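You operate a simulated robot arm through the tools that you are given. There is no shell and no other tool. Be economical: measure what you need, move in short steps, check, and stop when the job is done.

The job below is to be done with a simulated two-armed robot. You get a single attempt, and the scene is never put back.

Task
On the checking end of the blue bench, fold the rag in half and then in half again.

It is judged by the outcome, as a careful person would: the job done as asked, and still so three seconds after it is handed in. It fails if anything else is knocked over, pushed out of place, dropped, spilled or broken. Flat cloth is picked up by pressing the open fingertips on it (5 to 10 N) and closing them slowly along it; thin cloth reads only 2 to 8 mm in the jaws.

Robot
Two 7-joint arms with two-finger parallel grippers on one trunk, on a base that drives. Base frame: it is fixed to the floor where the robot stands at the start and does not move with it; the origin is under the middle of the robot, x ahead of it, y to its left, z up. Lengths are in m, angles in rad, forces in N, time in s.
The left shoulder is at the start at [0.07, 0.163, 1.045], the right one opposite. With the tool pointing down near the work surface each hand reaches from about 0.4 to 0.88 m from the robot's upright axis, wherever it stands, measured 20 degrees to its own side. Places, roughly: checking end of the blue bench [0.7, 0.2, 0.8]. Payload 3.43 kg a hand.
Tool frame (each hand has its own): the origin (TCP) lies between the finger pads and is the grasp point; the fingertips stand 0.034 m ahead of it; z points along the fingers, y is the line along which they close. Largest opening 0.128 m; finger width 0.024, thickness 0.012; the body of the gripper, 0.048 by 0.13 m, starts 0.096 m behind the TCP.
Orientation is that of the tool frame in the base frame, as a unit quaternion [x, y, z, w]. With the fingers straight down and closing along the base's y, the tool's x points along the base's -x, its y along +y and its z along -z.

Tools
- The arms move only by the tool drive_tool. It takes "left_moves", "right_moves" or both (then of equal length, played together; a hand with none holds still); each is a list of rows, each a list of 2 entries, a list of its own where there are three numbers: the shift along the tool's x, y, z in m, then the turn, a rotation vector about the tool's x, y, z in rad. In form: [[[dx, dy, dz], [rx, ry, rz]], ...]. A call has 1 to 12 rows; each row shifts and turns the commanded pose from where the row before left it, along the tool's axes as they then stand. "left_jaw" and "right_jaw" are, for a hand that has rows, the opening, from 0 (shut) to 1 (fully open), set as the call begins (left out, the last holds). Each row takes 0.2 s and may step no farther than 0.05 m and 0.15 rad from the row before; otherwise, or with a gripper value out of range, the whole call is refused. Where a pose cannot be reached the arm comes as near as it can. A force on the tool above 40 N (or 10 N above the force at the start of the call, whichever is more), or a blocked arm, ends the call early, and 0.2 s more pass. Each finger travels about 0.153 m/s and halts on what it meets, pressing with about 35 N; the grip force reading is that of the motor and also rises with nothing between the fingers. The clock runs only during rows and for 0.2 s after the last one: add rows that do not move to give the fingers time. It gives the time, the measured TCP pose, the force on the tool (base axes), the opening and the grip force at its end, in the units of the frame above (readings bear some noise), with the torque about the TCP (base axes, N m) and any sound that the robot's microphone picked up.
- Cameras (640 x 400 px; columns grow to the right, rows downward): "scene" is now at [0.1352, 0.0165, 1.2693]; the picture's right is [0.19, -0.98, -0.00], its down [-0.60, -0.11, -0.79] and it looks along [0.78, 0.15, -0.61] (base axes); focal length 214 px, centre (320, 200). "left" rides on the left gripper at [0.076, 0.011, -0.16] in its tool frame; the picture's right is [-0.15, 0.99, 0.00], its down [-0.88, -0.13, -0.46] and it looks along [-0.45, -0.07, 0.89] (tool axes); focal length 234 px, centre (320, 200). "right" rides on the right gripper at [0.076, -0.011, -0.16] in its tool frame; the picture's right is [0.15, 0.99, 0.00], its down [-0.88, 0.13, -0.46] and it looks along [-0.45, 0.07, 0.89] (tool axes); focal length 234 px, centre (320, 200). There is no depth. A picture from a camera that has moved, and an enlarged one, comes with that camera's place and axes in the base frame and with its lens.
- capture(camera): a new picture of that camera. It takes no simulated time.
- slide_trunk(by): slides the trunk up (or, below 0, down) by that many m; the arms and the scene camera ride with it, the base frame stays. It gives what a move gives, with no picture.
- drive_base(legs): drives the robot by 1 to 6 legs, each [ahead, left, turn to the left] in m, m and rad, along the robot's own axes; the way and the turn of a leg run together, so that a leg with both is an arc; at most 1.5 m and 3.142 rad a leg. The arms and the cameras ride along, it lands a little off, and it stops where it bumps. It gives what a move gives.
- turn_head(pan, tilt): turns the head with the scene camera to pan (to the left, within 1.501 rad either way) and tilt (down, from -0.506 to 1.204), counted from straight ahead of the robot. It gives what a move gives.
- inspect(camera, box): a new picture of the part [left, top, right, bottom] of that camera's present view, enlarged. It takes no simulated time.
- finish_job(): hands the job in; it is judged then, once.

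Go step by step. Nothing tells you exact positions but the pictures and the camera data: compare them with the known pose of the tool, close in by small moves and look again before you grip or let go. The budget is 120 turns and 100 pictures, counting those below and the enlarged ones. Unless the task says otherwise, let go and move clear before handing in, and close with one line.

The tools are called by a JSON object that holds its "name" and its "arguments". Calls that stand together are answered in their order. drive_tool: Moves the arms, as the interface text tells. Its arguments: {"type":"object","properties":{"left_moves":{"type":"array"},"left_jaw":{"type":"number"},"right_moves":{"type":"array"},"right_jaw":{"type":"number"}},"required":[]} The other tools are called the same way: slide_trunk (by) slides the trunk up or down; drive_base (legs) drives the base; turn_head (pan, tilt) turns the head that bears the scene camera; capture (camera) takes a picture; inspect (camera, box) takes an enlarged picture of a part of a camera's view; finish_job () hands the job in.

At the start:

```text
time: 0.0
left_eef_pos: [0.7222, 0.0302, 1.0135]
left_ee_rot: [0.0, 1.0, 0.0, 0.0]
left_ft_force: [0.4, 0.0, -0.3]
left_moment: [-0.03, 0.02, 0.0]
left_opening: 0.1278
left_finger_force: 0.0
right_eef_pos: [0.3866, -0.4213, 0.9066]
right_ee_rot: [0.0, 1.0, -0.001, 0.0]
right_ft_force: [-0.6, -0.2, -0.3]
right_moment: [0.01, -0.03, 0.01]
right_opening: 0.1281
right_finger_force: 0.1
trunk travel left (down, up): [-0.525, 0.415]
robot x, y, heading: [-0.0028, -0.0002, 0.005]
head pan, tilt: [0.187, 0.66]
```

scene: 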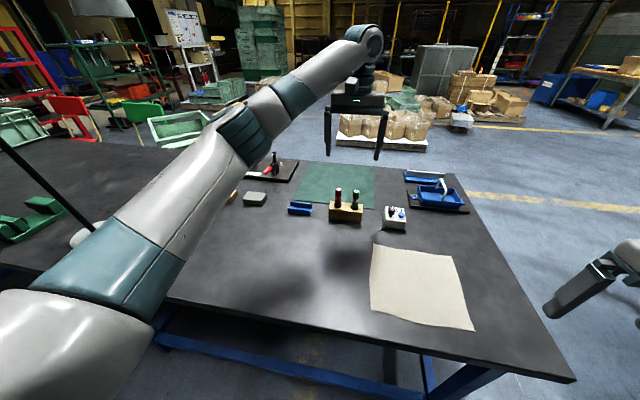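
right: 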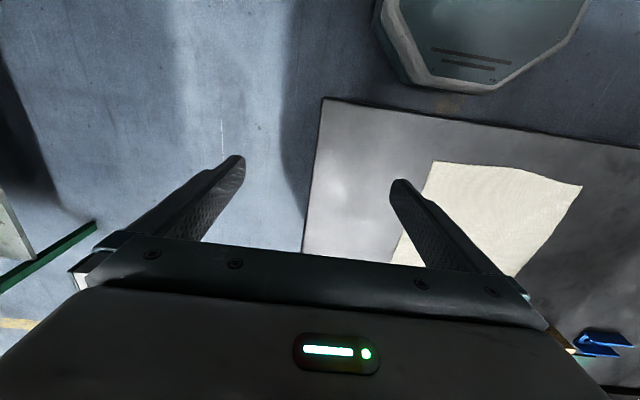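
left: 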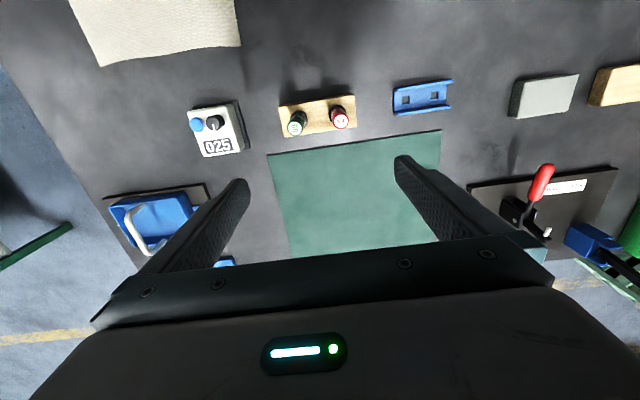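

The rag lies flat at about x 0.41–0.63, y −0.06 to −0.31, to the right of and close to the robot. I plan to move the base right and back so both hands can reach it, so first I check the rag from above and the space to the right.

{"name": "turn_head", "arguments": {"pan": -1.3, "tilt": 0.75}}

{"name": "capture", "arguments": {"camera": "scene"}}

{"name": "turn_head", "arguments": {"pan": -0.4, "tilt": 0.9}}

{"name": "capture", "arguments": {"camera": "scene"}}

```text
time: 1.6
left_eef_pos: [0.7217, 0.0319, 1.0125]
left_ee_rot: [0.0, 1.0, 0.0, 0.0]
left_ft_force: [-0.4, 0.3, 0.4]
left_moment: [0.0, -0.01, -0.01]
left_opening: 0.128
left_finger_force: 0.2
right_eef_pos: [0.3856, -0.4214, 0.9065]
right_ee_rot: [0.0, 1.0, 0.0, 0.0]
right_ft_force: [-1.1, -0.4, 0.1]
right_moment: [0.03, -0.02, 0.0]
right_opening: 0.1279
right_finger_force: 0.1
trunk travel left (down, up): [-0.525, 0.415]
robot x, y, heading: [-0.0024, 0.0012, -0.004]
head pan, tilt: [-1.3, 0.75]
```

```text
96 pictures are left
camera scene: at [0.0724, -0.0794, 1.2615], right [-0.96, -0.27, 0.0], down [-0.18, 0.66, -0.73], along [0.2, -0.7, -0.68], focal length 214 px, centre (320, 200)
```

scene: 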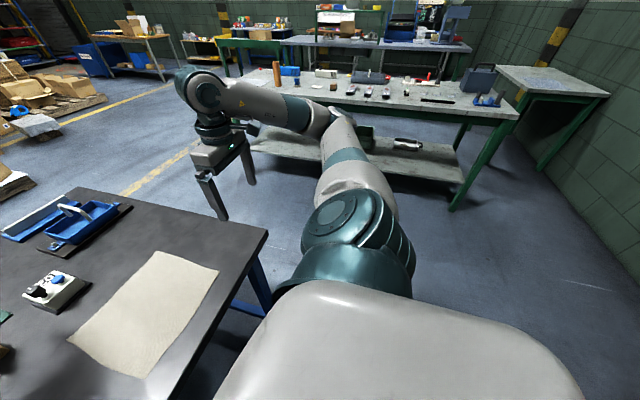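

```text
time: 2.8
left_eef_pos: [0.7216, 0.0299, 1.0119]
left_ee_rot: [0.0, 1.0, 0.0, 0.0]
left_ft_force: [-0.1, -0.4, 0.3]
left_moment: [0.01, 0.01, -0.02]
left_opening: 0.1277
left_finger_force: 0.2
right_eef_pos: [0.3855, -0.4207, 0.9072]
right_ee_rot: [0.0, 1.0, 0.0, 0.0]
right_ft_force: [0.3, -1.6, -0.3]
right_moment: [0.0, 0.02, 0.01]
right_opening: 0.1282
right_finger_force: 0.0
trunk travel left (down, up): [-0.525, 0.415]
robot x, y, heading: [-0.0016, -0.0045, 0.0]
head pan, tilt: [-0.4, 0.901]
```

```text
95 pictures are left
camera scene: at [0.1197, -0.029, 1.2496], right [-0.39, -0.92, 0.0], down [-0.72, 0.31, -0.62], along [0.57, -0.24, -0.78], focal length 214 px, centre (320, 200)
```

scene: 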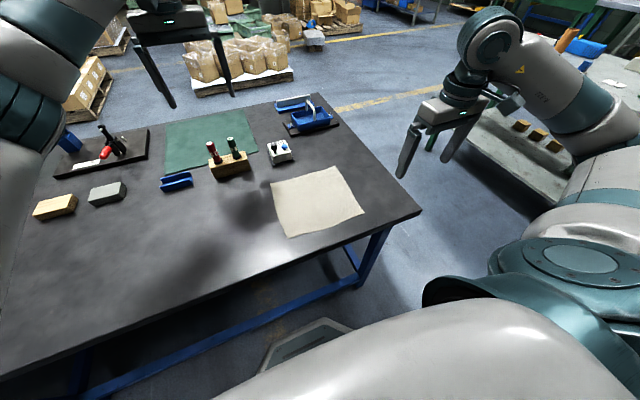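

The space to the right is clear. I drive back and to the right so the rag sits centred in front of both arms.

{"name": "drive_base", "arguments": {"legs": [[-0.14, 0, 0], [0, -0.185, 0]]}}

{"name": "turn_head", "arguments": {"pan": 0.0, "tilt": 0.8}}

{"name": "capture", "arguments": {"camera": "scene"}}

```text
time: 5.2
left_eef_pos: [0.5802, -0.1539, 1.0127]
left_ee_rot: [0.001, 1.0, 0.001, 0.001]
left_ft_force: [-0.6, 0.2, -0.6]
left_moment: [0.07, -0.02, -0.03]
left_opening: 0.1283
left_finger_force: 0.2
right_eef_pos: [0.2435, -0.6056, 0.9057]
right_ee_rot: [0.001, 1.0, 0.0, 0.001]
right_ft_force: [0.2, -0.6, 0.4]
right_moment: [0.05, 0.01, -0.01]
right_opening: 0.1281
right_finger_force: 0.1
trunk travel left (down, up): [-0.525, 0.415]
robot x, y, heading: [-0.1438, -0.1822, -0.004]
head pan, tilt: [-0.4, 0.901]
```

```text
time: 6.1
left_eef_pos: [0.5798, -0.1544, 1.0127]
left_ee_rot: [0.0, 1.0, -0.001, 0.0]
left_ft_force: [0.0, -1.3, -0.4]
left_moment: [-0.02, 0.03, -0.03]
left_opening: 0.1279
left_finger_force: 0.0
right_eef_pos: [0.2436, -0.605, 0.9066]
right_ee_rot: [0.001, 1.0, 0.0, 0.0]
right_ft_force: [0.1, -0.2, -0.5]
right_moment: [-0.01, -0.03, 0.02]
right_opening: 0.128
right_finger_force: 0.0
trunk travel left (down, up): [-0.525, 0.415]
robot x, y, heading: [-0.1423, -0.185, -0.003]
head pan, tilt: [0.0, 0.799]
```

```text
94 pictures are left
camera scene: at [-0.0104, -0.1837, 1.2575], right [0.0, -1.0, 0.0], down [-0.72, 0.0, -0.7], along [0.7, 0.0, -0.72], focal length 214 px, centre (320, 200)
```

scene: 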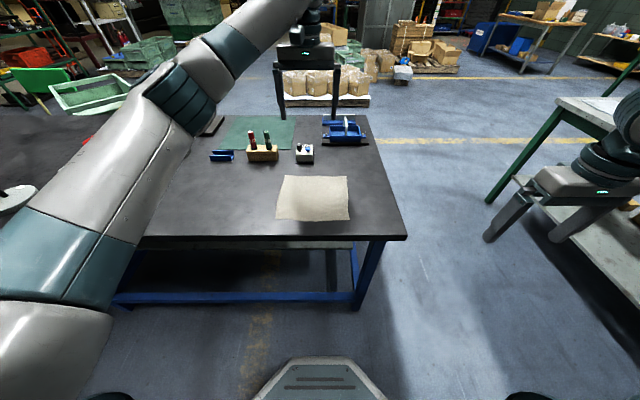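

The rag is now straight ahead. I zoom in to measure its corners.

{"name": "inspect", "arguments": {"camera": "scene", "box": [256, 140, 384, 220]}}

```text
5.00 times, centred on (320, 180) of scene
camera zoom: at [-0.0104, -0.1837, 1.2575], right [0.0, -1.0, 0.0], down [-0.72, 0.0, -0.7], along [0.7, 0.0, -0.72], focal length 1072 px, centre (320, 300)
```

zoom: 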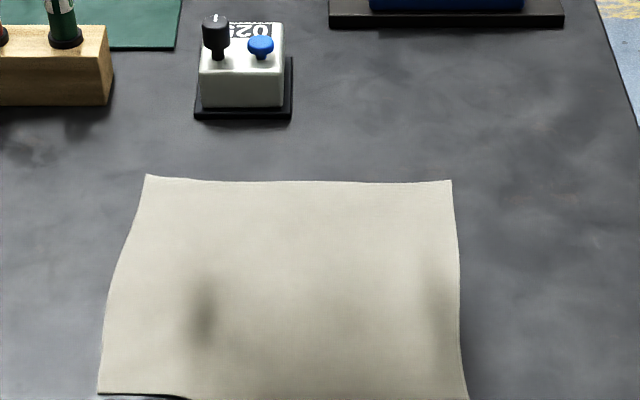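

The rag spans roughly x 0.425–0.645, y −0.045 to −0.28. I bring both hands above the near corners and then turn them so they close along x.

{"name": "drive_tool", "arguments": {"left_moves": [[[0.014, 0.0085, 0], [0, 0, 0]], [[0.014, 0.0085, 0], [0, 0, 0]], [[0.014, 0.0085, 0], [0, 0, 0]], [[0.014, 0.0085, 0], [0, 0, 0]], [[0.014, 0.0085, 0], [0, 0, 0]], [[0.014, 0.0085, 0], [0, 0, 0]], [[0.014, 0.0085, 0], [0, 0, 0]], [[0.014, 0.0085, 0], [0, 0, 0]], [[0.014, 0.0085, 0], [0, 0, 0]], [[0.014, 0.0085, 0], [0, 0, 0]]], "right_moves": [[[-0.02, 0.0345, 0], [0, 0, 0]], [[-0.02, 0.0345, 0], [0, 0, 0]], [[-0.02, 0.0345, 0], [0, 0, 0]], [[-0.02, 0.0345, 0], [0, 0, 0]], [[-0.02, 0.0345, 0], [0, 0, 0]], [[-0.02, 0.0345, 0], [0, 0, 0]], [[-0.02, 0.0345, 0], [0, 0, 0]], [[-0.02, 0.0345, 0], [0, 0, 0]], [[-0.02, 0.0345, 0], [0, 0, 0]], [[-0.02, 0.0345, 0], [0, 0, 0]]]}}

{"name": "drive_tool", "arguments": {"left_moves": [[[0, 0, 0.01], [0, 0, 0.1428]], [[0, 0, 0.01], [0, 0, 0.1428]], [[0, 0, 0.01], [0, 0, 0.1428]], [[0, 0, 0.01], [0, 0, 0.1428]], [[0, 0, 0.01], [0, 0, 0.1428]], [[0, 0, 0.01], [0, 0, 0.1428]], [[0, 0, 0.01], [0, 0, 0.1428]], [[0, 0, 0.01], [0, 0, 0.1428]], [[0, 0, 0.01], [0, 0, 0.1428]], [[0, 0, 0.01], [0, 0, 0.1428]], [[0, 0, 0.0], [0, 0, 0.1428]]], "right_moves": [[[0, 0, 0], [0, 0, -0.1428]], [[0, 0, 0], [0, 0, -0.1428]], [[0, 0, 0], [0, 0, -0.1428]], [[0, 0, 0], [0, 0, -0.1428]], [[0, 0, 0], [0, 0, -0.1428]], [[0, 0, 0], [0, 0, -0.1428]], [[0, 0, 0], [0, 0, -0.1428]], [[0, 0, 0], [0, 0, -0.1428]], [[0, 0, 0], [0, 0, -0.1428]], [[0, 0, 0], [0, 0, -0.1428]], [[0, 0, 0], [0, 0, -0.1428]]]}}

{"name": "capture", "arguments": {"camera": "scene"}}

{"name": "capture", "arguments": {"camera": "left"}}

{"name": "capture", "arguments": {"camera": "right"}}

```text
time: 8.3
left_eef_pos: [0.4406, -0.066, 1.0119]
left_ee_rot: [0.0, 1.0, -0.001, 0.0]
left_ft_force: [0.1, 0.6, -0.4]
left_moment: [-0.02, -0.03, -0.05]
left_opening: 0.1278
left_finger_force: 0.0
right_eef_pos: [0.4447, -0.2591, 0.9066]
right_ee_rot: [0.001, 1.0, -0.002, -0.001]
right_ft_force: [-0.5, 0.2, -0.9]
right_moment: [-0.02, 0.01, -0.01]
right_opening: 0.128
right_finger_force: 0.1
trunk travel left (down, up): [-0.525, 0.415]
robot x, y, heading: [-0.1422, -0.1829, -0.004]
head pan, tilt: [0.0, 0.799]
```

```text
time: 10.7
left_eef_pos: [0.4398, -0.0686, 0.9126]
left_ee_rot: [0.708, 0.706, 0.0, 0.0]
left_ft_force: [-0.7, -0.9, 0.1]
left_moment: [0.01, -0.03, 0.0]
left_opening: 0.1281
left_finger_force: 0.0
right_eef_pos: [0.444, -0.26, 0.9073]
right_ee_rot: [-0.56, 0.829, 0.0, 0.0]
right_ft_force: [-0.6, 0.6, 0.4]
right_moment: [0.02, 0.02, 0.01]
right_opening: 0.128
right_finger_force: 0.1
right hand out of reach, approached as far as the arm can: row 9, 10, 11
trunk travel left (down, up): [-0.525, 0.415]
robot x, y, heading: [-0.1422, -0.1828, -0.005]
head pan, tilt: [0.0, 0.799]
```

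```text
92 pictures are left
camera scene: at [-0.0104, -0.1836, 1.2576], right [0.0, -1.0, 0.0], down [-0.72, 0.0, -0.7], along [0.7, 0.0, -0.72], focal length 214 px, centre (320, 200)
```

scene: 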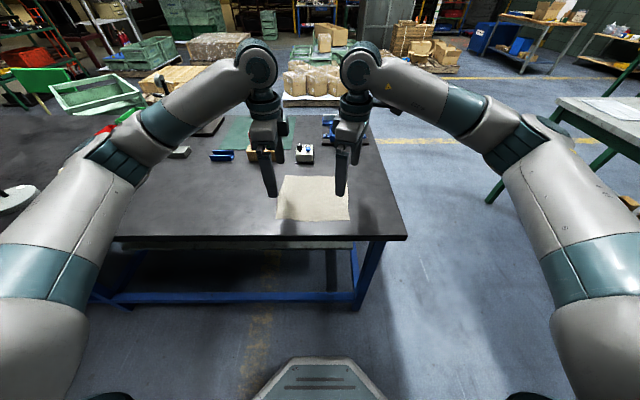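

```text
91 pictures are left
camera left: at [0.4521, 0.0061, 1.0727], right [0.99, -0.15, 0.0], down [-0.13, -0.88, 0.46], along [-0.07, -0.45, -0.89], focal length 234 px, centre (320, 200)
```

left: 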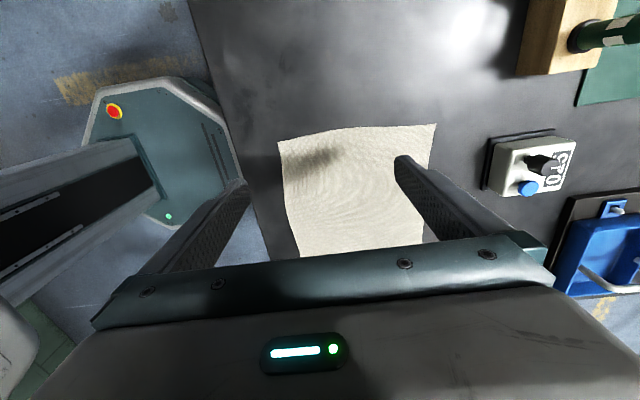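

```text
90 pictures are left
camera right: at [0.4262, -0.3356, 1.0666], right [-0.97, 0.23, 0.0], down [0.21, 0.87, 0.46], along [0.11, 0.44, -0.89], focal length 234 px, centre (320, 200)
```

right: 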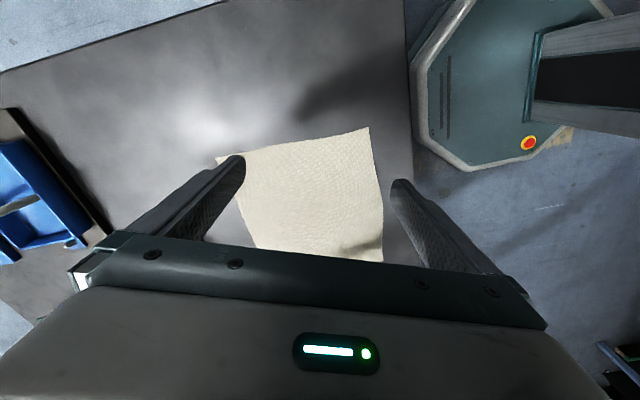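

Triangulating with the wrist cameras puts the bench top at z≈0.77 and the rag at x 0.385–0.585, y −0.058 to −0.275. The right wrist hit a joint limit at about 1.19 rad of yaw, which is usable. I lower both hands to just above the cloth with narrowed jaws.

{"name": "drive_tool", "arguments": {"left_moves": [[[-0.001, -0.01, 0.03], [0, 0, 0]], [[-0.001, -0.01, 0.03], [0, 0, 0]], [[-0.001, -0.01, 0.02], [0, 0, 0]], [[0, 0, 0], [0, 0, 0]]], "right_moves": [[[0, 0, 0.025], [0, 0, 0.1]], [[0, 0, 0.025], [0, 0, 0.1]], [[0, 0, 0.025], [0, 0, 0]], [[0, 0, 0], [0, 0, 0]]], "left_jaw": 0.235, "right_jaw": 0.235}}

```text
time: 11.7
left_eef_pos: [0.4072, -0.0721, 0.8317]
left_ee_rot: [0.707, 0.707, 0.0, 0.0]
left_ft_force: [-1.1, -0.1, -0.1]
left_moment: [0.01, -0.04, 0.01]
left_opening: 0.0301
left_finger_force: 0.2
right_eef_pos: [0.4441, -0.2614, 0.8321]
right_ee_rot: [-0.474, 0.881, 0.0, 0.0]
right_ft_force: [-0.5, -0.4, -0.3]
right_moment: [0.02, 0.02, -0.01]
right_opening: 0.0301
right_finger_force: 0.0
trunk travel left (down, up): [-0.525, 0.415]
robot x, y, heading: [-0.1412, -0.1829, -0.006]
head pan, tilt: [0.0, 0.799]
```

{"name": "drive_tool", "arguments": {"right_moves": [[[0, 0, 0], [0, 0, -0.14]], [[0, 0, 0], [0, 0, -0.14]], [[0, 0, 0], [0, 0, -0.14]], [[0, 0, 0], [0, 0, -0.14]]]}}

```text
time: 12.7
left_eef_pos: [0.4065, -0.0724, 0.8314]
left_ee_rot: [0.708, 0.706, 0.0, 0.0]
left_ft_force: [0.2, -0.3, 0.5]
left_moment: [-0.04, 0.03, -0.01]
left_opening: 0.0299
left_finger_force: 0.0
right_eef_pos: [0.4452, -0.2628, 0.8317]
right_ee_rot: [-0.534, 0.845, 0.0, 0.0]
right_ft_force: [-0.5, 0.7, -0.6]
right_moment: [-0.02, -0.02, -0.02]
right_opening: 0.0301
right_finger_force: 0.0
right hand out of reach, approached as far as the arm can: row 2, 3, 4
trunk travel left (down, up): [-0.525, 0.415]
robot x, y, heading: [-0.1463, -0.1817, -0.004]
head pan, tilt: [0.0, 0.799]
```

The right wrist limit would skew the pinch, so I turn the right hand the other way to reach a closing line exactly along x.

{"name": "drive_tool", "arguments": {"right_moves": [[[0, 0, 0], [0, 0, 0.142]], [[0, 0, 0], [0, 0, 0.142]], [[0, 0, 0], [0, 0, 0.142]], [[0, 0, 0], [0, 0, 0.142]], [[0, 0, 0], [0, 0, 0.142]], [[0, 0, 0], [0, 0, 0.142]], [[0, 0, 0], [0, 0, 0.142]], [[0, 0, 0], [0, 0, 0.142]], [[0, 0, 0], [0, 0, 0.142]], [[0, 0, 0], [0, 0, 0.142]]]}}

{"name": "drive_tool", "arguments": {"right_moves": [[[0, 0, 0], [0, 0, 0.142]], [[0, 0, 0], [0, 0, 0.142]], [[0, 0, 0], [0, 0, 0.142]], [[0, 0, 0], [0, 0, 0.142]], [[0, 0, 0], [0, 0, 0.142]], [[0, 0, 0], [0, 0, 0.142]], [[0, 0, 0], [0, 0, 0.142]], [[0, 0, 0], [0, 0, 0.142]], [[0, 0, 0], [0, 0, 0.142]]]}}

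{"name": "capture", "arguments": {"camera": "scene"}}

```text
time: 14.9
left_eef_pos: [0.4063, -0.0718, 0.8317]
left_ee_rot: [0.708, 0.706, 0.0, 0.0]
left_ft_force: [-0.5, -0.1, 0.8]
left_moment: [0.02, 0.03, 0.03]
left_opening: 0.03
left_finger_force: 0.1
right_eef_pos: [0.445, -0.2608, 0.8316]
right_ee_rot: [0.147, 0.989, 0.0, 0.0]
right_ft_force: [-0.3, -1.5, 1.2]
right_moment: [0.01, 0.0, 0.01]
right_opening: 0.03
right_finger_force: 0.0
trunk travel left (down, up): [-0.525, 0.415]
robot x, y, heading: [-0.1419, -0.1791, -0.004]
head pan, tilt: [0.0, 0.799]
```

```text
time: 16.9
left_eef_pos: [0.4067, -0.0726, 0.8315]
left_ee_rot: [0.708, 0.706, 0.001, 0.0]
left_ft_force: [0.5, 1.2, 0.2]
left_moment: [-0.02, -0.01, -0.01]
left_opening: 0.0299
left_finger_force: 0.1
right_eef_pos: [0.4455, -0.2602, 0.832]
right_ee_rot: [0.708, 0.706, 0.0, 0.001]
right_ft_force: [0.5, 0.1, 1.0]
right_moment: [-0.02, -0.02, -0.01]
right_opening: 0.0302
right_finger_force: 0.0
trunk travel left (down, up): [-0.525, 0.415]
robot x, y, heading: [-0.1406, -0.1872, -0.003]
head pan, tilt: [0.0, 0.799]
```

```text
89 pictures are left
camera scene: at [-0.0103, -0.1836, 1.2575], right [0.0, -1.0, 0.0], down [-0.72, 0.0, -0.7], along [0.7, 0.0, -0.72], focal length 214 px, centre (320, 200)
```

scene: 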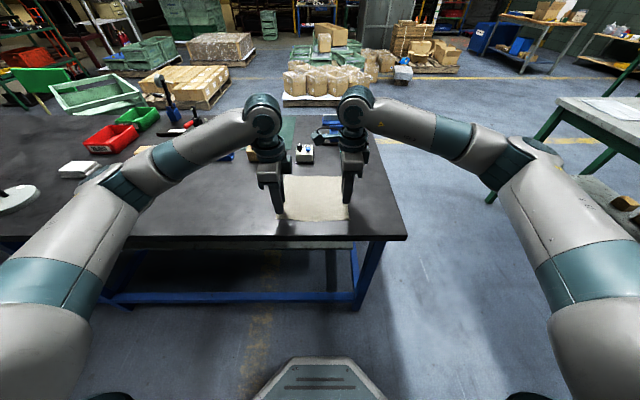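

Both hands now share the same axes (tool y = +x). I shift the right hand over its corner and look closely.

{"name": "drive_tool", "arguments": {"left_moves": [[[0, 0.002, 0.008], [0, 0, 0]], [[0, 0.002, 0.004], [0, 0, 0]]], "right_moves": [[[0.003, -0.02, 0.008], [0, 0, 0]], [[0.003, -0.019, 0.004], [0, 0, 0]]]}}

{"name": "inspect", "arguments": {"camera": "scene", "box": [256, 160, 384, 240]}}

{"name": "capture", "arguments": {"camera": "left"}}

{"name": "capture", "arguments": {"camera": "right"}}

```text
time: 17.5
left_eef_pos: [0.4121, -0.072, 0.8202]
left_ee_rot: [0.708, 0.707, 0.0, 0.0]
left_ft_force: [0.0, -0.3, -0.2]
left_moment: [0.01, -0.03, 0.0]
left_opening: 0.0302
left_finger_force: 0.1
right_eef_pos: [0.4067, -0.2529, 0.8206]
right_ee_rot: [0.708, 0.707, 0.0, -0.001]
right_ft_force: [0.8, 0.1, 0.9]
right_moment: [-0.02, -0.05, 0.02]
right_opening: 0.0297
right_finger_force: 0.0
trunk travel left (down, up): [-0.525, 0.415]
robot x, y, heading: [-0.1413, -0.1862, -0.004]
head pan, tilt: [0.0, 0.799]
```

```text
5.00 times, centred on (320, 200) of scene
camera zoom: at [-0.0105, -0.1836, 1.2576], right [0.0, -1.0, 0.0], down [-0.72, 0.0, -0.7], along [0.7, 0.0, -0.72], focal length 1072 px, centre (320, 200)
```

zoom: 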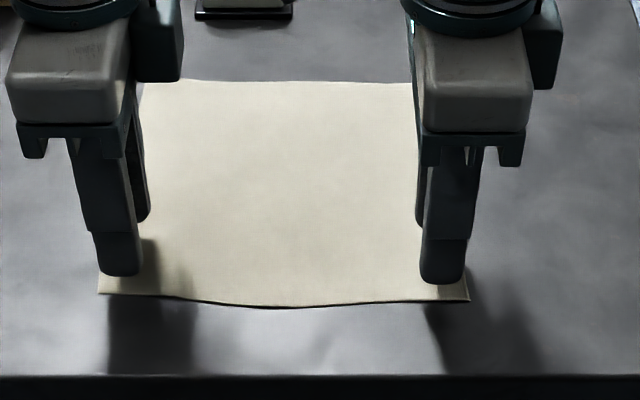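

```text
87 pictures are left
camera left: at [0.4241, 0.0041, 0.9803], right [0.99, -0.15, 0.0], down [-0.13, -0.88, 0.46], along [-0.07, -0.45, -0.89], focal length 234 px, centre (320, 200)
```

left: 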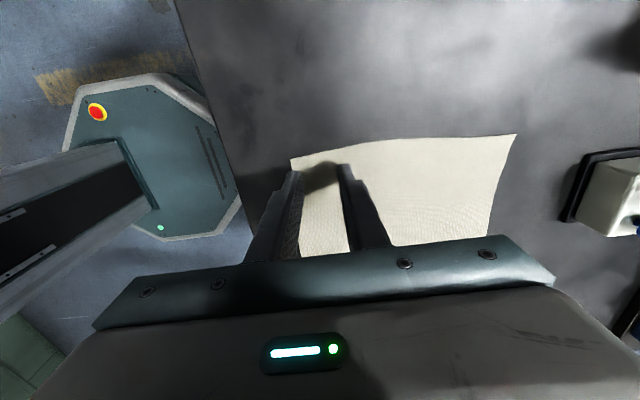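

```text
86 pictures are left
camera right: at [0.3943, -0.178, 0.9798], right [0.99, 0.15, 0.0], down [0.13, -0.88, 0.46], along [0.07, -0.45, -0.89], focal length 234 px, centre (320, 200)
```

right: 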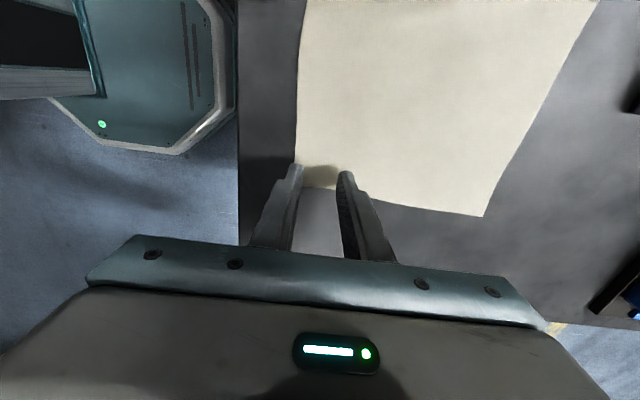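

Alignment is good. I shift 6 mm inward so both fingers land on cloth, and come down to contact.

{"name": "drive_tool", "arguments": {"left_moves": [[[0, 0.006, 0.006], [0, 0, 0]], [[0, 0, 0.004], [0, 0, 0]], [[0, 0, 0.002], [0, 0, 0]], [[0, 0, 0.002], [0, 0, 0]]], "right_moves": [[[0, 0.006, 0.006], [0, 0, 0]], [[0, 0, 0.004], [0, 0, 0]], [[0, 0, 0.002], [0, 0, 0]], [[0, 0, 0.002], [0, 0, 0]]]}}

```text
time: 18.5
left_eef_pos: [0.4193, -0.0706, 0.8073]
left_ee_rot: [0.708, 0.706, 0.0, 0.0]
left_ft_force: [-0.8, 0.5, -0.8]
left_moment: [0.0, -0.01, -0.02]
left_opening: 0.0301
left_finger_force: 0.1
right_eef_pos: [0.4108, -0.2539, 0.8055]
right_ee_rot: [0.708, 0.706, 0.0, 0.0]
right_ft_force: [-0.4, -0.6, 1.5]
right_moment: [0.0, 0.03, -0.02]
right_opening: 0.0301
right_finger_force: 0.1
trunk travel left (down, up): [-0.525, 0.415]
robot x, y, heading: [-0.1407, -0.1835, -0.002]
head pan, tilt: [0.0, 0.799]
```

{"name": "drive_tool", "arguments": {"left_moves": [[[0, 0, 0.002], [0, 0, 0]], [[0, 0, 0.002], [0, 0, 0]]], "right_moves": [[[0, 0, 0.002], [0, 0, 0]], [[0, 0, 0.001], [0, 0, 0]]]}}

```text
time: 19.1
left_eef_pos: [0.4178, -0.0701, 0.8048]
left_ee_rot: [0.707, 0.707, 0.0, 0.002]
left_ft_force: [-1.0, 1.4, 13.4]
left_moment: [0.06, 0.29, -0.01]
left_opening: 0.0299
left_finger_force: 0.0
right_eef_pos: [0.4103, -0.2533, 0.8046]
right_ee_rot: [0.707, 0.707, 0.002, 0.001]
right_ft_force: [2.4, 1.8, 15.3]
right_moment: [-0.02, 0.16, 0.0]
right_opening: 0.0288
right_finger_force: 0.0
trunk travel left (down, up): [-0.525, 0.415]
robot x, y, heading: [-0.1382, -0.1842, 0.001]
head pan, tilt: [0.0, 0.799]
```

Contact at 13–15 N. I ease off a little and close the jaws in steps.

{"name": "drive_tool", "arguments": {"left_moves": [[[0, 0, -0.0005], [0, 0, 0]]], "right_moves": [[[0, 0, -0.0006], [0, 0, 0]]], "left_jaw": 0.19, "right_jaw": 0.19}}

{"name": "drive_tool", "arguments": {"left_moves": [[[0, 0, 0], [0, 0, 0]]], "right_moves": [[[0, 0, 0], [0, 0, 0]]], "left_jaw": 0.14, "right_jaw": 0.14}}

{"name": "inspect", "arguments": {"camera": "scene", "box": [256, 160, 384, 240]}}

```text
time: 19.5
left_eef_pos: [0.4188, -0.0711, 0.8056]
left_ee_rot: [0.707, 0.707, 0.001, 0.001]
left_ft_force: [1.4, 0.7, 14.7]
left_moment: [0.01, 0.18, -0.01]
left_opening: 0.0233
left_finger_force: 0.0
right_eef_pos: [0.4099, -0.2548, 0.8059]
right_ee_rot: [0.707, 0.707, 0.001, 0.001]
right_ft_force: [2.3, 0.5, 17.9]
right_moment: [-0.01, 0.19, -0.03]
right_opening: 0.0229
right_finger_force: 0.1
trunk travel left (down, up): [-0.525, 0.415]
robot x, y, heading: [-0.1403, -0.1845, -0.005]
head pan, tilt: [0.0, 0.799]
```

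```text
time: 19.9
left_eef_pos: [0.4185, -0.0711, 0.8055]
left_ee_rot: [0.707, 0.707, 0.001, 0.0]
left_ft_force: [0.5, 0.0, 17.2]
left_moment: [0.04, 0.17, 0.0]
left_opening: 0.0167
left_finger_force: 0.1
right_eef_pos: [0.4099, -0.2546, 0.8057]
right_ee_rot: [0.707, 0.707, 0.002, 0.001]
right_ft_force: [2.4, 0.8, 19.8]
right_moment: [-0.02, 0.17, 0.0]
right_opening: 0.0162
right_finger_force: 0.0
trunk travel left (down, up): [-0.525, 0.415]
robot x, y, heading: [-0.1396, -0.1834, -0.005]
head pan, tilt: [0.0, 0.799]
```

```text
5.00 times, centred on (320, 200) of scene
camera zoom: at [-0.0133, -0.1836, 1.2581], right [0.0, -1.0, 0.0], down [-0.72, 0.0, -0.7], along [0.7, 0.0, -0.72], focal length 1072 px, centre (320, 200)
```

zoom: 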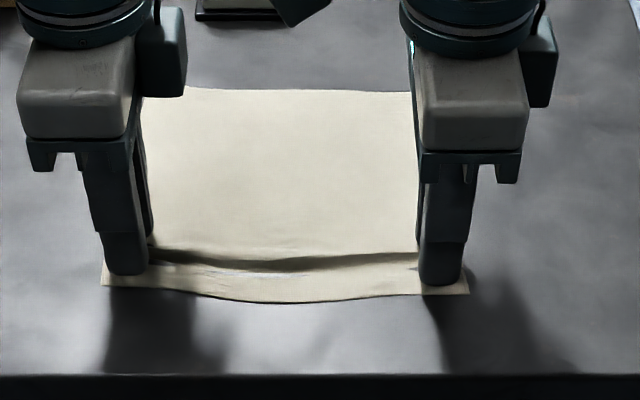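

A clean ridge is forming along the near edge. I keep closing while easing the pressure.

{"name": "drive_tool", "arguments": {"left_moves": [[[0, 0, -0.001], [0, 0, 0]]], "right_moves": [[[0, 0, -0.001], [0, 0, 0]]], "left_jaw": 0.08, "right_jaw": 0.08}}

{"name": "drive_tool", "arguments": {"left_moves": [[[0, 0, 0], [0, 0, 0]], [[0, 0, 0], [0, 0, 0]]], "right_moves": [[[0, 0, 0], [0, 0, 0]], [[0, 0, 0], [0, 0, 0]]], "left_jaw": 0.0, "right_jaw": 0.0}}

{"name": "inspect", "arguments": {"camera": "scene", "box": [256, 160, 384, 240]}}

```text
time: 20.3
left_eef_pos: [0.4168, -0.0716, 0.8058]
left_ee_rot: [0.708, 0.706, 0.0, 0.001]
left_ft_force: [1.2, -0.6, 15.1]
left_moment: [-0.01, 0.07, 0.02]
left_opening: 0.0091
left_finger_force: 0.1
right_eef_pos: [0.4097, -0.2549, 0.8048]
right_ee_rot: [0.708, 0.707, 0.0, 0.001]
right_ft_force: [2.0, 1.5, 14.9]
right_moment: [0.0, 0.0, -0.04]
right_opening: 0.0087
right_finger_force: 0.1
trunk travel left (down, up): [-0.525, 0.415]
robot x, y, heading: [-0.1406, -0.1863, -0.004]
head pan, tilt: [0.0, 0.799]
```

```text
time: 20.9
left_eef_pos: [0.4173, -0.0709, 0.8059]
left_ee_rot: [0.708, 0.706, 0.001, 0.001]
left_ft_force: [-1.1, -2.6, 16.4]
left_moment: [-0.03, 0.1, 0.0]
left_opening: 0.0018
left_finger_force: 34.6
right_eef_pos: [0.41, -0.2549, 0.8058]
right_ee_rot: [0.707, 0.707, 0.0, 0.0]
right_ft_force: [-0.8, 3.3, 11.2]
right_moment: [0.03, 0.07, -0.01]
right_opening: 0.0021
right_finger_force: 35.2
trunk travel left (down, up): [-0.525, 0.415]
robot x, y, heading: [-0.1424, -0.1849, 0.002]
head pan, tilt: [0.0, 0.799]
```

```text
5.00 times, centred on (320, 200) of scene
camera zoom: at [-0.013, -0.1836, 1.2578], right [0.0, -1.0, 0.0], down [-0.72, 0.0, -0.7], along [0.7, 0.0, -0.72], focal length 1072 px, centre (320, 200)
```

zoom: 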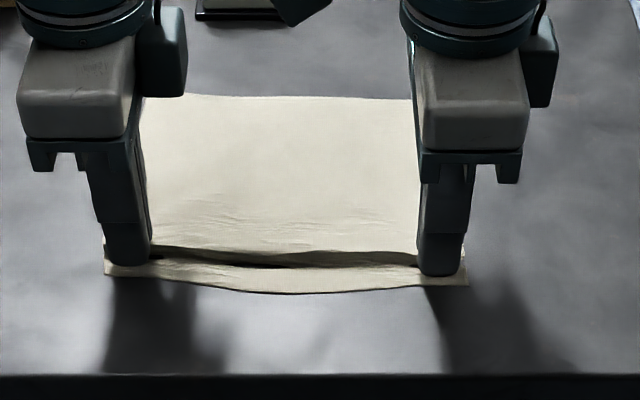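

Both hands read about 2 mm with 35 N, so I have cloth. I lift a little to confirm.

{"name": "drive_tool", "arguments": {"left_moves": [[[0, 0.004, -0.01], [0, 0, 0]], [[0, 0.006, -0.01], [0, 0, 0]], [[0, 0.008, -0.01], [0, 0, 0]]], "right_moves": [[[0, 0.004, -0.01], [0, 0, 0]], [[0, 0.006, -0.01], [0, 0, 0]], [[0, 0.008, -0.01], [0, 0, 0]]]}}

{"name": "inspect", "arguments": {"camera": "scene", "box": [256, 160, 384, 240]}}

```text
time: 21.7
left_eef_pos: [0.4379, -0.0711, 0.8327]
left_ee_rot: [0.707, 0.707, 0.0, -0.001]
left_ft_force: [0.0, -0.1, -0.8]
left_moment: [-0.01, 0.01, 0.01]
left_opening: 0.002
left_finger_force: 35.2
right_eef_pos: [0.4292, -0.2557, 0.8335]
right_ee_rot: [0.708, 0.707, -0.001, -0.001]
right_ft_force: [0.0, 0.6, 0.3]
right_moment: [0.01, -0.02, 0.0]
right_opening: 0.0017
right_finger_force: 34.7
trunk travel left (down, up): [-0.525, 0.415]
robot x, y, heading: [-0.1439, -0.1842, -0.001]
head pan, tilt: [0.0, 0.799]
```

```text
5.00 times, centred on (320, 200) of scene
camera zoom: at [-0.0101, -0.1836, 1.2574], right [0.0, -1.0, 0.0], down [-0.72, 0.0, -0.7], along [0.7, 0.0, -0.72], focal length 1072 px, centre (320, 200)
```

zoom: 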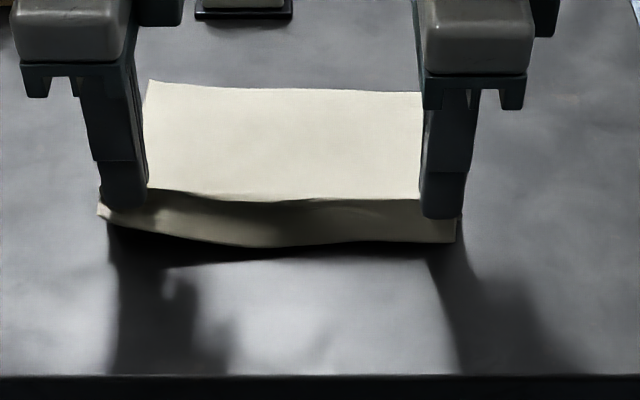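

The edge is held along both corners and the rest stays flat, with the far edge still at x≈0.58. I carry the near edge over in an arc.

{"name": "drive_tool", "arguments": {"left_moves": [[[0, 0.009, -0.01], [0, 0, 0]], [[0, 0.01, -0.008], [0, 0, 0]], [[0, 0.01, -0.006], [0, 0, 0]], [[0, 0.012, -0.003], [0, 0, 0]], [[0, 0.012, 0], [0, 0, 0]], [[0, 0.012, 0.002], [0, 0, 0]], [[0, 0.012, 0.006], [0, 0, 0]], [[0, 0.01, 0.008], [0, 0, 0]], [[0, 0.008, 0.01], [0, 0, 0]]], "right_moves": [[[0, 0.009, -0.01], [0, 0, 0]], [[0, 0.01, -0.008], [0, 0, 0]], [[0, 0.01, -0.006], [0, 0, 0]], [[0, 0.012, -0.003], [0, 0, 0]], [[0, 0.012, 0], [0, 0, 0]], [[0, 0.012, 0.002], [0, 0, 0]], [[0, 0.012, 0.006], [0, 0, 0]], [[0, 0.01, 0.008], [0, 0, 0]], [[0, 0.008, 0.01], [0, 0, 0]]]}}

{"name": "inspect", "arguments": {"camera": "scene", "box": [256, 150, 384, 230]}}

{"name": "capture", "arguments": {"camera": "left"}}

{"name": "capture", "arguments": {"camera": "right"}}

```text
time: 23.7
left_eef_pos: [0.5344, -0.0723, 0.8327]
left_ee_rot: [0.707, 0.707, -0.001, -0.001]
left_ft_force: [0.1, -1.3, 1.1]
left_moment: [0.0, 0.03, -0.02]
left_opening: 0.0018
left_finger_force: 35.2
right_eef_pos: [0.526, -0.2554, 0.836]
right_ee_rot: [0.708, 0.706, 0.0, 0.001]
right_ft_force: [0.0, 0.5, -0.2]
right_moment: [0.0, 0.01, 0.0]
right_opening: 0.0017
right_finger_force: 34.5
trunk travel left (down, up): [-0.525, 0.415]
robot x, y, heading: [-0.1435, -0.1851, -0.005]
head pan, tilt: [0.0, 0.799]
```

```text
5.00 times, centred on (320, 190) of scene
camera zoom: at [-0.0097, -0.1835, 1.2575], right [0.0, -1.0, 0.0], down [-0.72, 0.0, -0.7], along [0.7, 0.0, -0.72], focal length 1072 px, centre (320, 250)
```

zoom: 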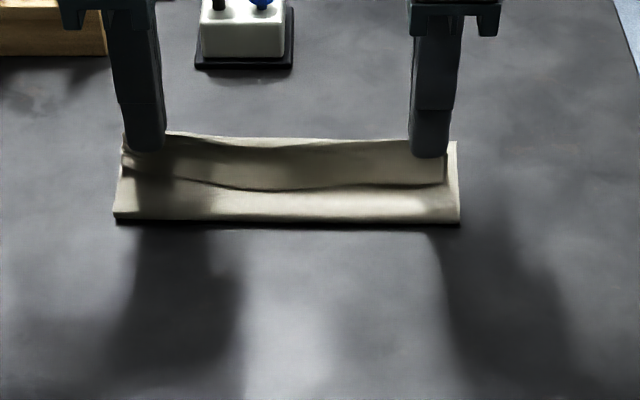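

```text
81 pictures are left
camera left: at [0.5463, 0.0035, 0.9941], right [0.99, -0.15, 0.0], down [-0.13, -0.88, 0.46], along [-0.07, -0.45, -0.89], focal length 234 px, centre (320, 200)
```

left: 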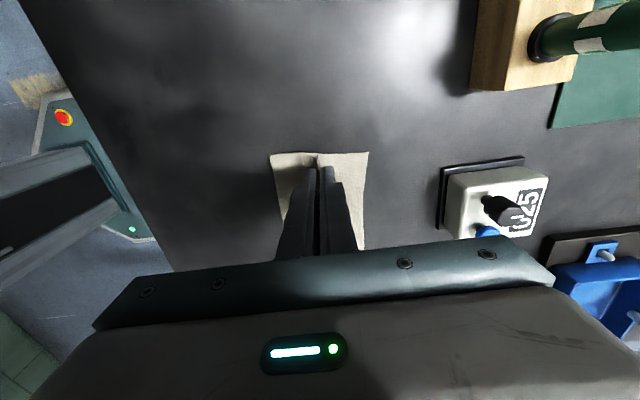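

```text
80 pictures are left
camera right: at [0.5138, -0.1793, 0.9955], right [0.99, 0.15, 0.0], down [0.13, -0.88, 0.46], along [0.07, -0.45, -0.89], focal length 234 px, centre (320, 200)
```

right: 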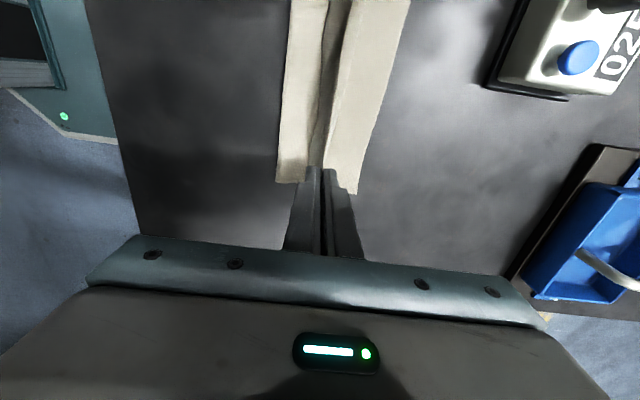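

The fold sits at x≈0.49 and the far edge at 0.58. I lower the pinched edge onto the lower layer, slightly forward.

{"name": "drive_tool", "arguments": {"left_moves": [[[0, 0.004, 0.008], [0, 0, 0]], [[0, 0.004, 0.008], [0, 0, 0]], [[0, 0.002, 0.005], [0, 0, 0]]], "right_moves": [[[0, 0.004, 0.009], [0, 0, 0]], [[0, 0.004, 0.009], [0, 0, 0]], [[0, 0.002, 0.005], [0, 0, 0]]]}}

{"name": "inspect", "arguments": {"camera": "scene", "box": [256, 150, 384, 230]}}

{"name": "inspect", "arguments": {"camera": "left", "box": [220, 110, 420, 235]}}

{"name": "inspect", "arguments": {"camera": "right", "box": [220, 90, 420, 215]}}

```text
time: 24.5
left_eef_pos: [0.5439, -0.0718, 0.8141]
left_ee_rot: [0.708, 0.706, 0.0, -0.001]
left_ft_force: [0.4, -0.7, -0.4]
left_moment: [-0.03, -0.01, -0.04]
left_opening: 0.0017
left_finger_force: 34.7
right_eef_pos: [0.5354, -0.2552, 0.8128]
right_ee_rot: [0.707, 0.707, 0.0, 0.0]
right_ft_force: [-0.2, 0.3, 0.0]
right_moment: [-0.01, -0.01, 0.01]
right_opening: 0.0018
right_finger_force: 34.7
trunk travel left (down, up): [-0.525, 0.415]
robot x, y, heading: [-0.1427, -0.1816, 0.004]
head pan, tilt: [0.0, 0.799]
```

```text
5.00 times, centred on (320, 190) of scene
camera zoom: at [-0.0101, -0.1836, 1.2575], right [0.0, -1.0, 0.0], down [-0.72, 0.0, -0.7], along [0.7, 0.0, -0.72], focal length 1072 px, centre (320, 250)
```

zoom: 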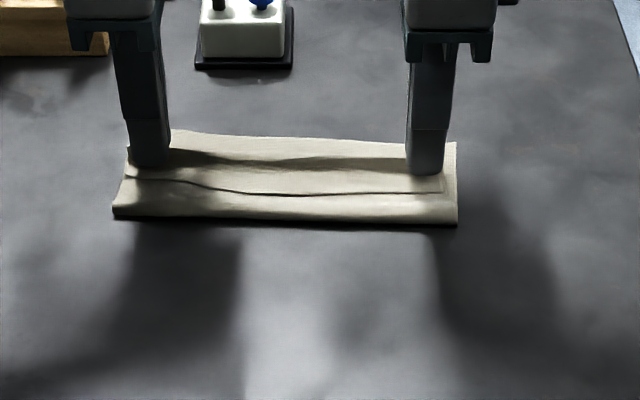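

```text
3.20 times, centred on (320, 172) of left
camera zoom: at [0.5555, 0.0037, 0.9743], right [0.99, -0.15, 0.0], down [-0.13, -0.88, 0.46], along [-0.07, -0.45, -0.89], focal length 749 px, centre (320, 288)
```

zoom: 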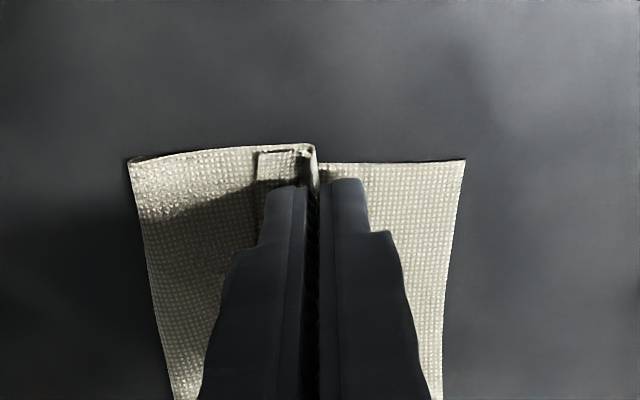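

```text
3.20 times, centred on (320, 152) of right
camera zoom: at [0.5238, -0.1793, 0.9715], right [0.99, 0.15, 0.0], down [0.13, -0.88, 0.46], along [0.07, -0.45, -0.89], focal length 749 px, centre (320, 352)
```

zoom: 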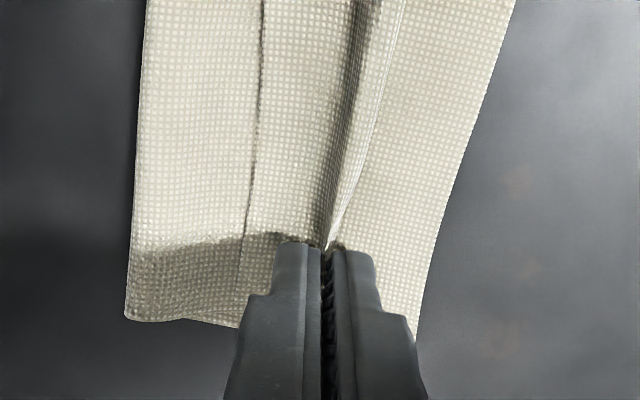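

The hem between the grip and the edge has doubled back on itself, because I pinched about 3 cm in from the edge. I reverse the arc, lay the rag flat again, and re-pinch right at the edge.

{"name": "drive_tool", "arguments": {"left_moves": [[[0, -0.008, -0.014], [0, 0, 0]], [[0, -0.01, -0.012], [0, 0, 0]], [[0, -0.012, -0.009], [0, 0, 0]], [[0, -0.014, -0.006], [0, 0, 0]], [[0, -0.014, 0], [0, 0, 0]], [[0, -0.014, 0], [0, 0, 0]], [[0, -0.014, 0.004], [0, 0, 0]], [[0, -0.014, 0.008], [0, 0, 0]], [[0, -0.012, 0.01], [0, 0, 0]], [[0, -0.01, 0.01], [0, 0, 0]], [[0, -0.006, 0.009], [0, 0, 0]], [[0, -0.002, 0.005], [0, 0, 0]]], "right_moves": [[[0, -0.008, -0.015], [0, 0, 0]], [[0, -0.01, -0.012], [0, 0, 0]], [[0, -0.012, -0.009], [0, 0, 0]], [[0, -0.014, -0.006], [0, 0, 0]], [[0, -0.014, 0], [0, 0, 0]], [[0, -0.014, 0], [0, 0, 0]], [[0, -0.014, 0.004], [0, 0, 0]], [[0, -0.014, 0.008], [0, 0, 0]], [[0, -0.012, 0.01], [0, 0, 0]], [[0, -0.01, 0.01], [0, 0, 0]], [[0, -0.006, 0.009], [0, 0, 0]], [[0, -0.002, 0.006], [0, 0, 0]]]}}

{"name": "inspect", "arguments": {"camera": "scene", "box": [256, 160, 384, 240]}}

```text
time: 27.1
left_eef_pos: [0.414, -0.0715, 0.8089]
left_ee_rot: [0.708, 0.707, 0.0, 0.0]
left_ft_force: [-0.7, 0.7, 0.0]
left_moment: [-0.02, -0.01, -0.03]
left_opening: 0.0019
left_finger_force: 34.1
right_eef_pos: [0.4038, -0.2534, 0.8078]
right_ee_rot: [0.708, 0.707, 0.0, 0.001]
right_ft_force: [0.2, 0.2, 0.6]
right_moment: [-0.04, 0.01, 0.0]
right_opening: 0.0019
right_finger_force: 35.2
trunk travel left (down, up): [-0.525, 0.415]
robot x, y, heading: [-0.1455, -0.1851, 0.001]
head pan, tilt: [0.0, 0.799]
```

```text
5.00 times, centred on (320, 200) of scene
camera zoom: at [-0.0103, -0.1836, 1.2576], right [0.0, -1.0, 0.0], down [-0.72, 0.0, -0.7], along [0.7, 0.0, -0.72], focal length 1072 px, centre (320, 200)
```

zoom: 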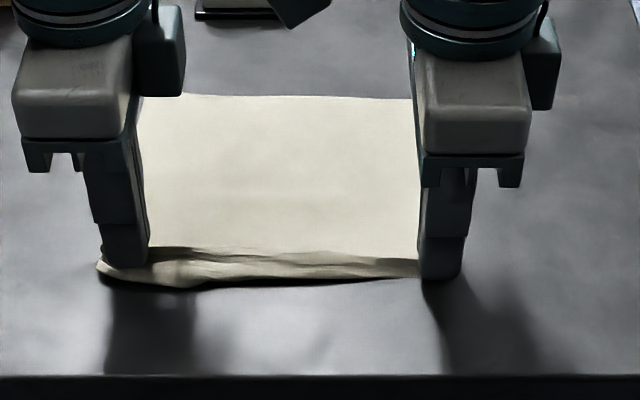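

The hem may be tucked under; I lift slightly and set it down while moving forward so it trails toward the robot.

{"name": "drive_tool", "arguments": {"left_moves": [[[0, 0, -0.02], [0, 0, 0]], [[0, -0.005, -0.02], [0, 0, 0]], [[0, -0.003, -0.005], [0, 0, 0]], [[0, 0.003, 0.015], [0, 0, 0]], [[0, 0.008, 0.01], [0, 0, 0]], [[0, 0.008, 0.01], [0, 0, 0]], [[0, 0.006, 0.008], [0, 0, 0]]], "right_moves": [[[0, 0, -0.02], [0, 0, 0]], [[0, -0.005, -0.02], [0, 0, 0]], [[0, -0.003, -0.005], [0, 0, 0]], [[0, 0.003, 0.015], [0, 0, 0]], [[0, 0.008, 0.01], [0, 0, 0]], [[0, 0.008, 0.01], [0, 0, 0]], [[0, 0.006, 0.008], [0, 0, 0]]]}}

{"name": "inspect", "arguments": {"camera": "scene", "box": [256, 160, 384, 240]}}

```text
time: 28.7
left_eef_pos: [0.4312, -0.0719, 0.8115]
left_ee_rot: [0.707, 0.707, 0.0, 0.0]
left_ft_force: [-0.4, -0.6, 0.6]
left_moment: [-0.01, 0.0, -0.01]
left_opening: 0.0018
left_finger_force: 35.4
right_eef_pos: [0.4222, -0.255, 0.8091]
right_ee_rot: [0.707, 0.707, 0.0, 0.0]
right_ft_force: [0.4, -0.4, 0.0]
right_moment: [0.0, -0.01, 0.02]
right_opening: 0.0018
right_finger_force: 34.6
trunk travel left (down, up): [-0.525, 0.415]
robot x, y, heading: [-0.142, -0.1842, -0.005]
head pan, tilt: [0.0, 0.799]
```

```text
5.00 times, centred on (320, 200) of scene
camera zoom: at [-0.0103, -0.1837, 1.2576], right [0.0, -1.0, 0.0], down [-0.72, 0.0, -0.7], along [0.7, 0.0, -0.72], focal length 1072 px, centre (320, 200)
```

zoom: 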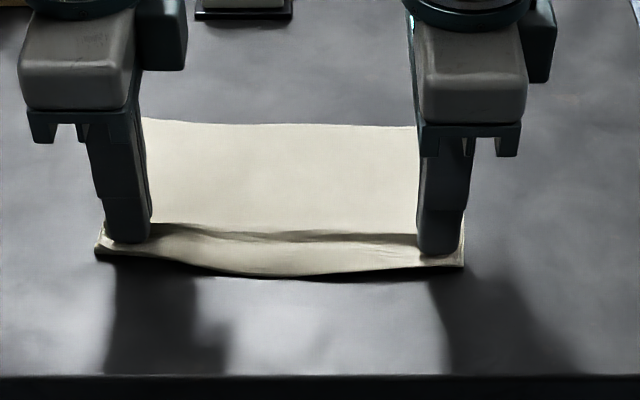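

The flap trails toward me now. I open the jaws slightly and rise to see how the cloth lies.

{"name": "drive_tool", "arguments": {"left_moves": [[[0, 0, 0.003], [0, 0, 0]], [[0, 0, 0], [0, 0, 0]]], "right_moves": [[[0, 0, 0.002], [0, 0, 0]], [[0, 0, 0], [0, 0, 0]]], "left_jaw": 0.2, "right_jaw": 0.2}}

{"name": "drive_tool", "arguments": {"left_moves": [[[0, 0, -0.02], [0, 0, 0]], [[0, 0, -0.04], [0, 0, 0]], [[0.03, 0, -0.02], [0, 0, 0]], [[0.03, 0, 0], [0, 0, 0]]], "right_moves": [[[0, 0, -0.02], [0, 0, 0]], [[0, 0, -0.04], [0, 0, 0]], [[-0.03, 0, -0.02], [0, 0, 0]], [[-0.03, 0, 0], [0, 0, 0]]]}}

{"name": "inspect", "arguments": {"camera": "scene", "box": [256, 160, 384, 240]}}

{"name": "capture", "arguments": {"camera": "left"}}

```text
time: 29.3
left_eef_pos: [0.4308, -0.072, 0.8089]
left_ee_rot: [0.708, 0.706, 0.0, 0.0]
left_ft_force: [0.6, -0.4, -0.4]
left_moment: [0.02, 0.03, 0.0]
left_opening: 0.0255
left_finger_force: 0.1
right_eef_pos: [0.4217, -0.2554, 0.8073]
right_ee_rot: [0.707, 0.707, 0.0, 0.001]
right_ft_force: [0.3, -0.6, 0.0]
right_moment: [-0.01, 0.01, 0.02]
right_opening: 0.0256
right_finger_force: 0.0
trunk travel left (down, up): [-0.525, 0.415]
robot x, y, heading: [-0.1397, -0.1803, -0.007]
head pan, tilt: [0.0, 0.799]
```

```text
time: 30.3
left_eef_pos: [0.4305, -0.0103, 0.8919]
left_ee_rot: [0.707, 0.707, -0.001, 0.0]
left_ft_force: [-0.5, -1.0, 0.4]
left_moment: [-0.02, -0.01, 0.0]
left_opening: 0.0256
left_finger_force: 0.2
right_eef_pos: [0.4224, -0.3151, 0.8883]
right_ee_rot: [0.707, 0.707, -0.001, 0.001]
right_ft_force: [0.3, 0.2, 0.1]
right_moment: [0.04, 0.03, 0.0]
right_opening: 0.0258
right_finger_force: 0.1
trunk travel left (down, up): [-0.525, 0.415]
robot x, y, heading: [-0.1396, -0.1867, -0.002]
head pan, tilt: [0.0, 0.799]
```

```text
5.00 times, centred on (320, 200) of scene
camera zoom: at [-0.0106, -0.1837, 1.2576], right [0.0, -1.0, 0.0], down [-0.72, 0.0, -0.7], along [0.7, 0.0, -0.72], focal length 1072 px, centre (320, 200)
```

zoom: 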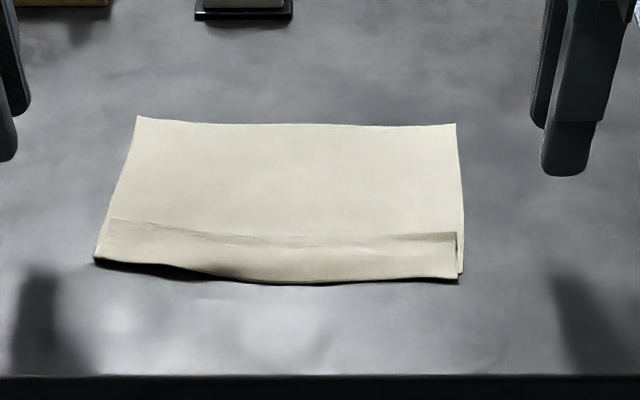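

```text
73 pictures are left
camera left: at [0.4423, 0.0649, 1.0516], right [0.99, -0.15, 0.0], down [-0.13, -0.88, 0.46], along [-0.07, -0.45, -0.89], focal length 234 px, centre (320, 200)
```

left: 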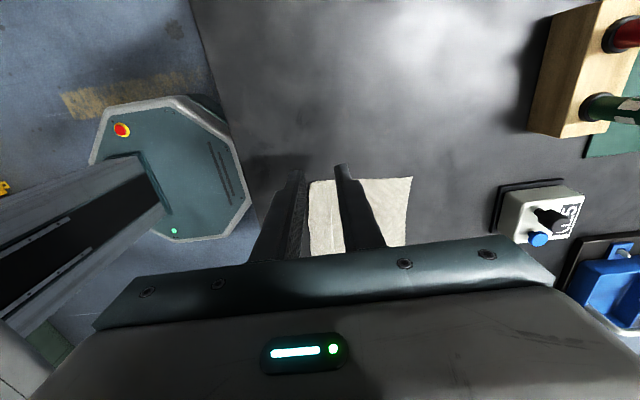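

{"name": "inspect", "arguments": {"camera": "scene", "box": [270, 195, 318, 225]}}

{"name": "inspect", "arguments": {"camera": "scene", "box": [312, 195, 360, 225]}}

{"name": "inspect", "arguments": {"camera": "right", "box": [220, 0, 540, 200]}}

```text
13.33 times, centred on (294, 210) of scene
camera zoom: at [-0.0106, -0.1837, 1.2576], right [0.0, -1.0, 0.0], down [-0.72, 0.0, -0.7], along [0.7, 0.0, -0.72], focal length 2860 px, centre (667, 67)
```

zoom: 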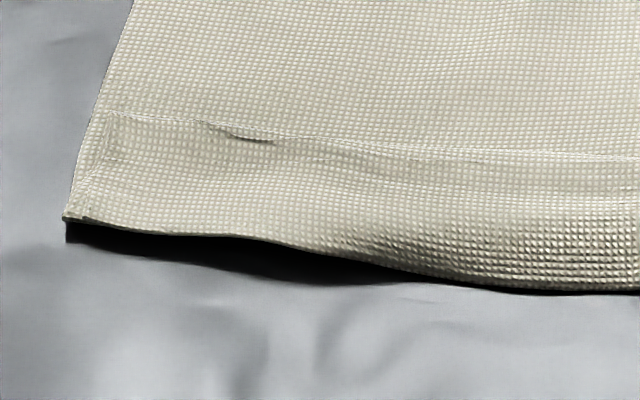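

```text
13.33 times, centred on (336, 210) of scene
camera zoom: at [-0.0106, -0.1837, 1.2576], right [0.0, -1.0, 0.0], down [-0.72, 0.0, -0.7], along [0.7, 0.0, -0.72], focal length 2860 px, centre (107, 67)
```

zoom: 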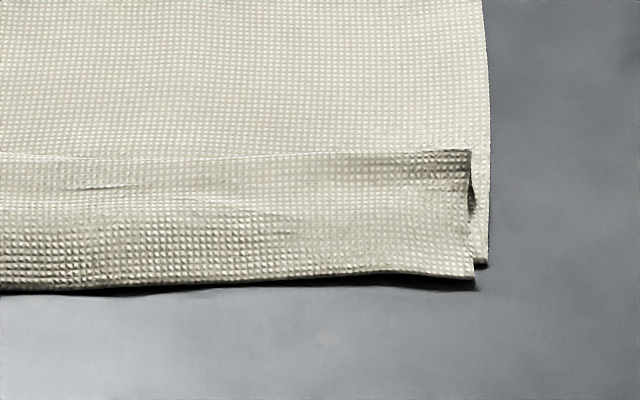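

```text
2.00 times, centred on (380, 100) of right
camera zoom: at [0.4105, -0.2392, 1.0476], right [0.99, 0.15, 0.0], down [0.13, -0.88, 0.46], along [0.07, -0.45, -0.89], focal length 468 px, centre (200, 400)
```

zoom: 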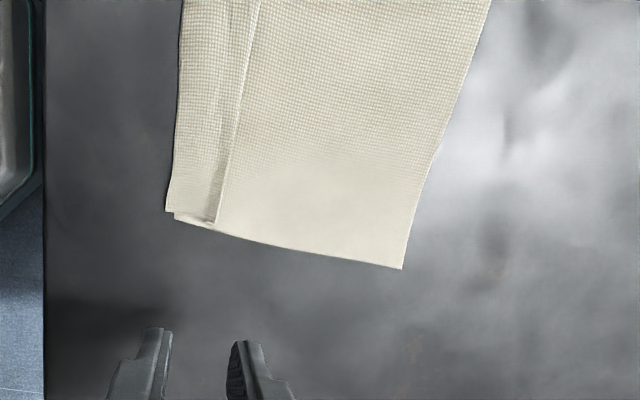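

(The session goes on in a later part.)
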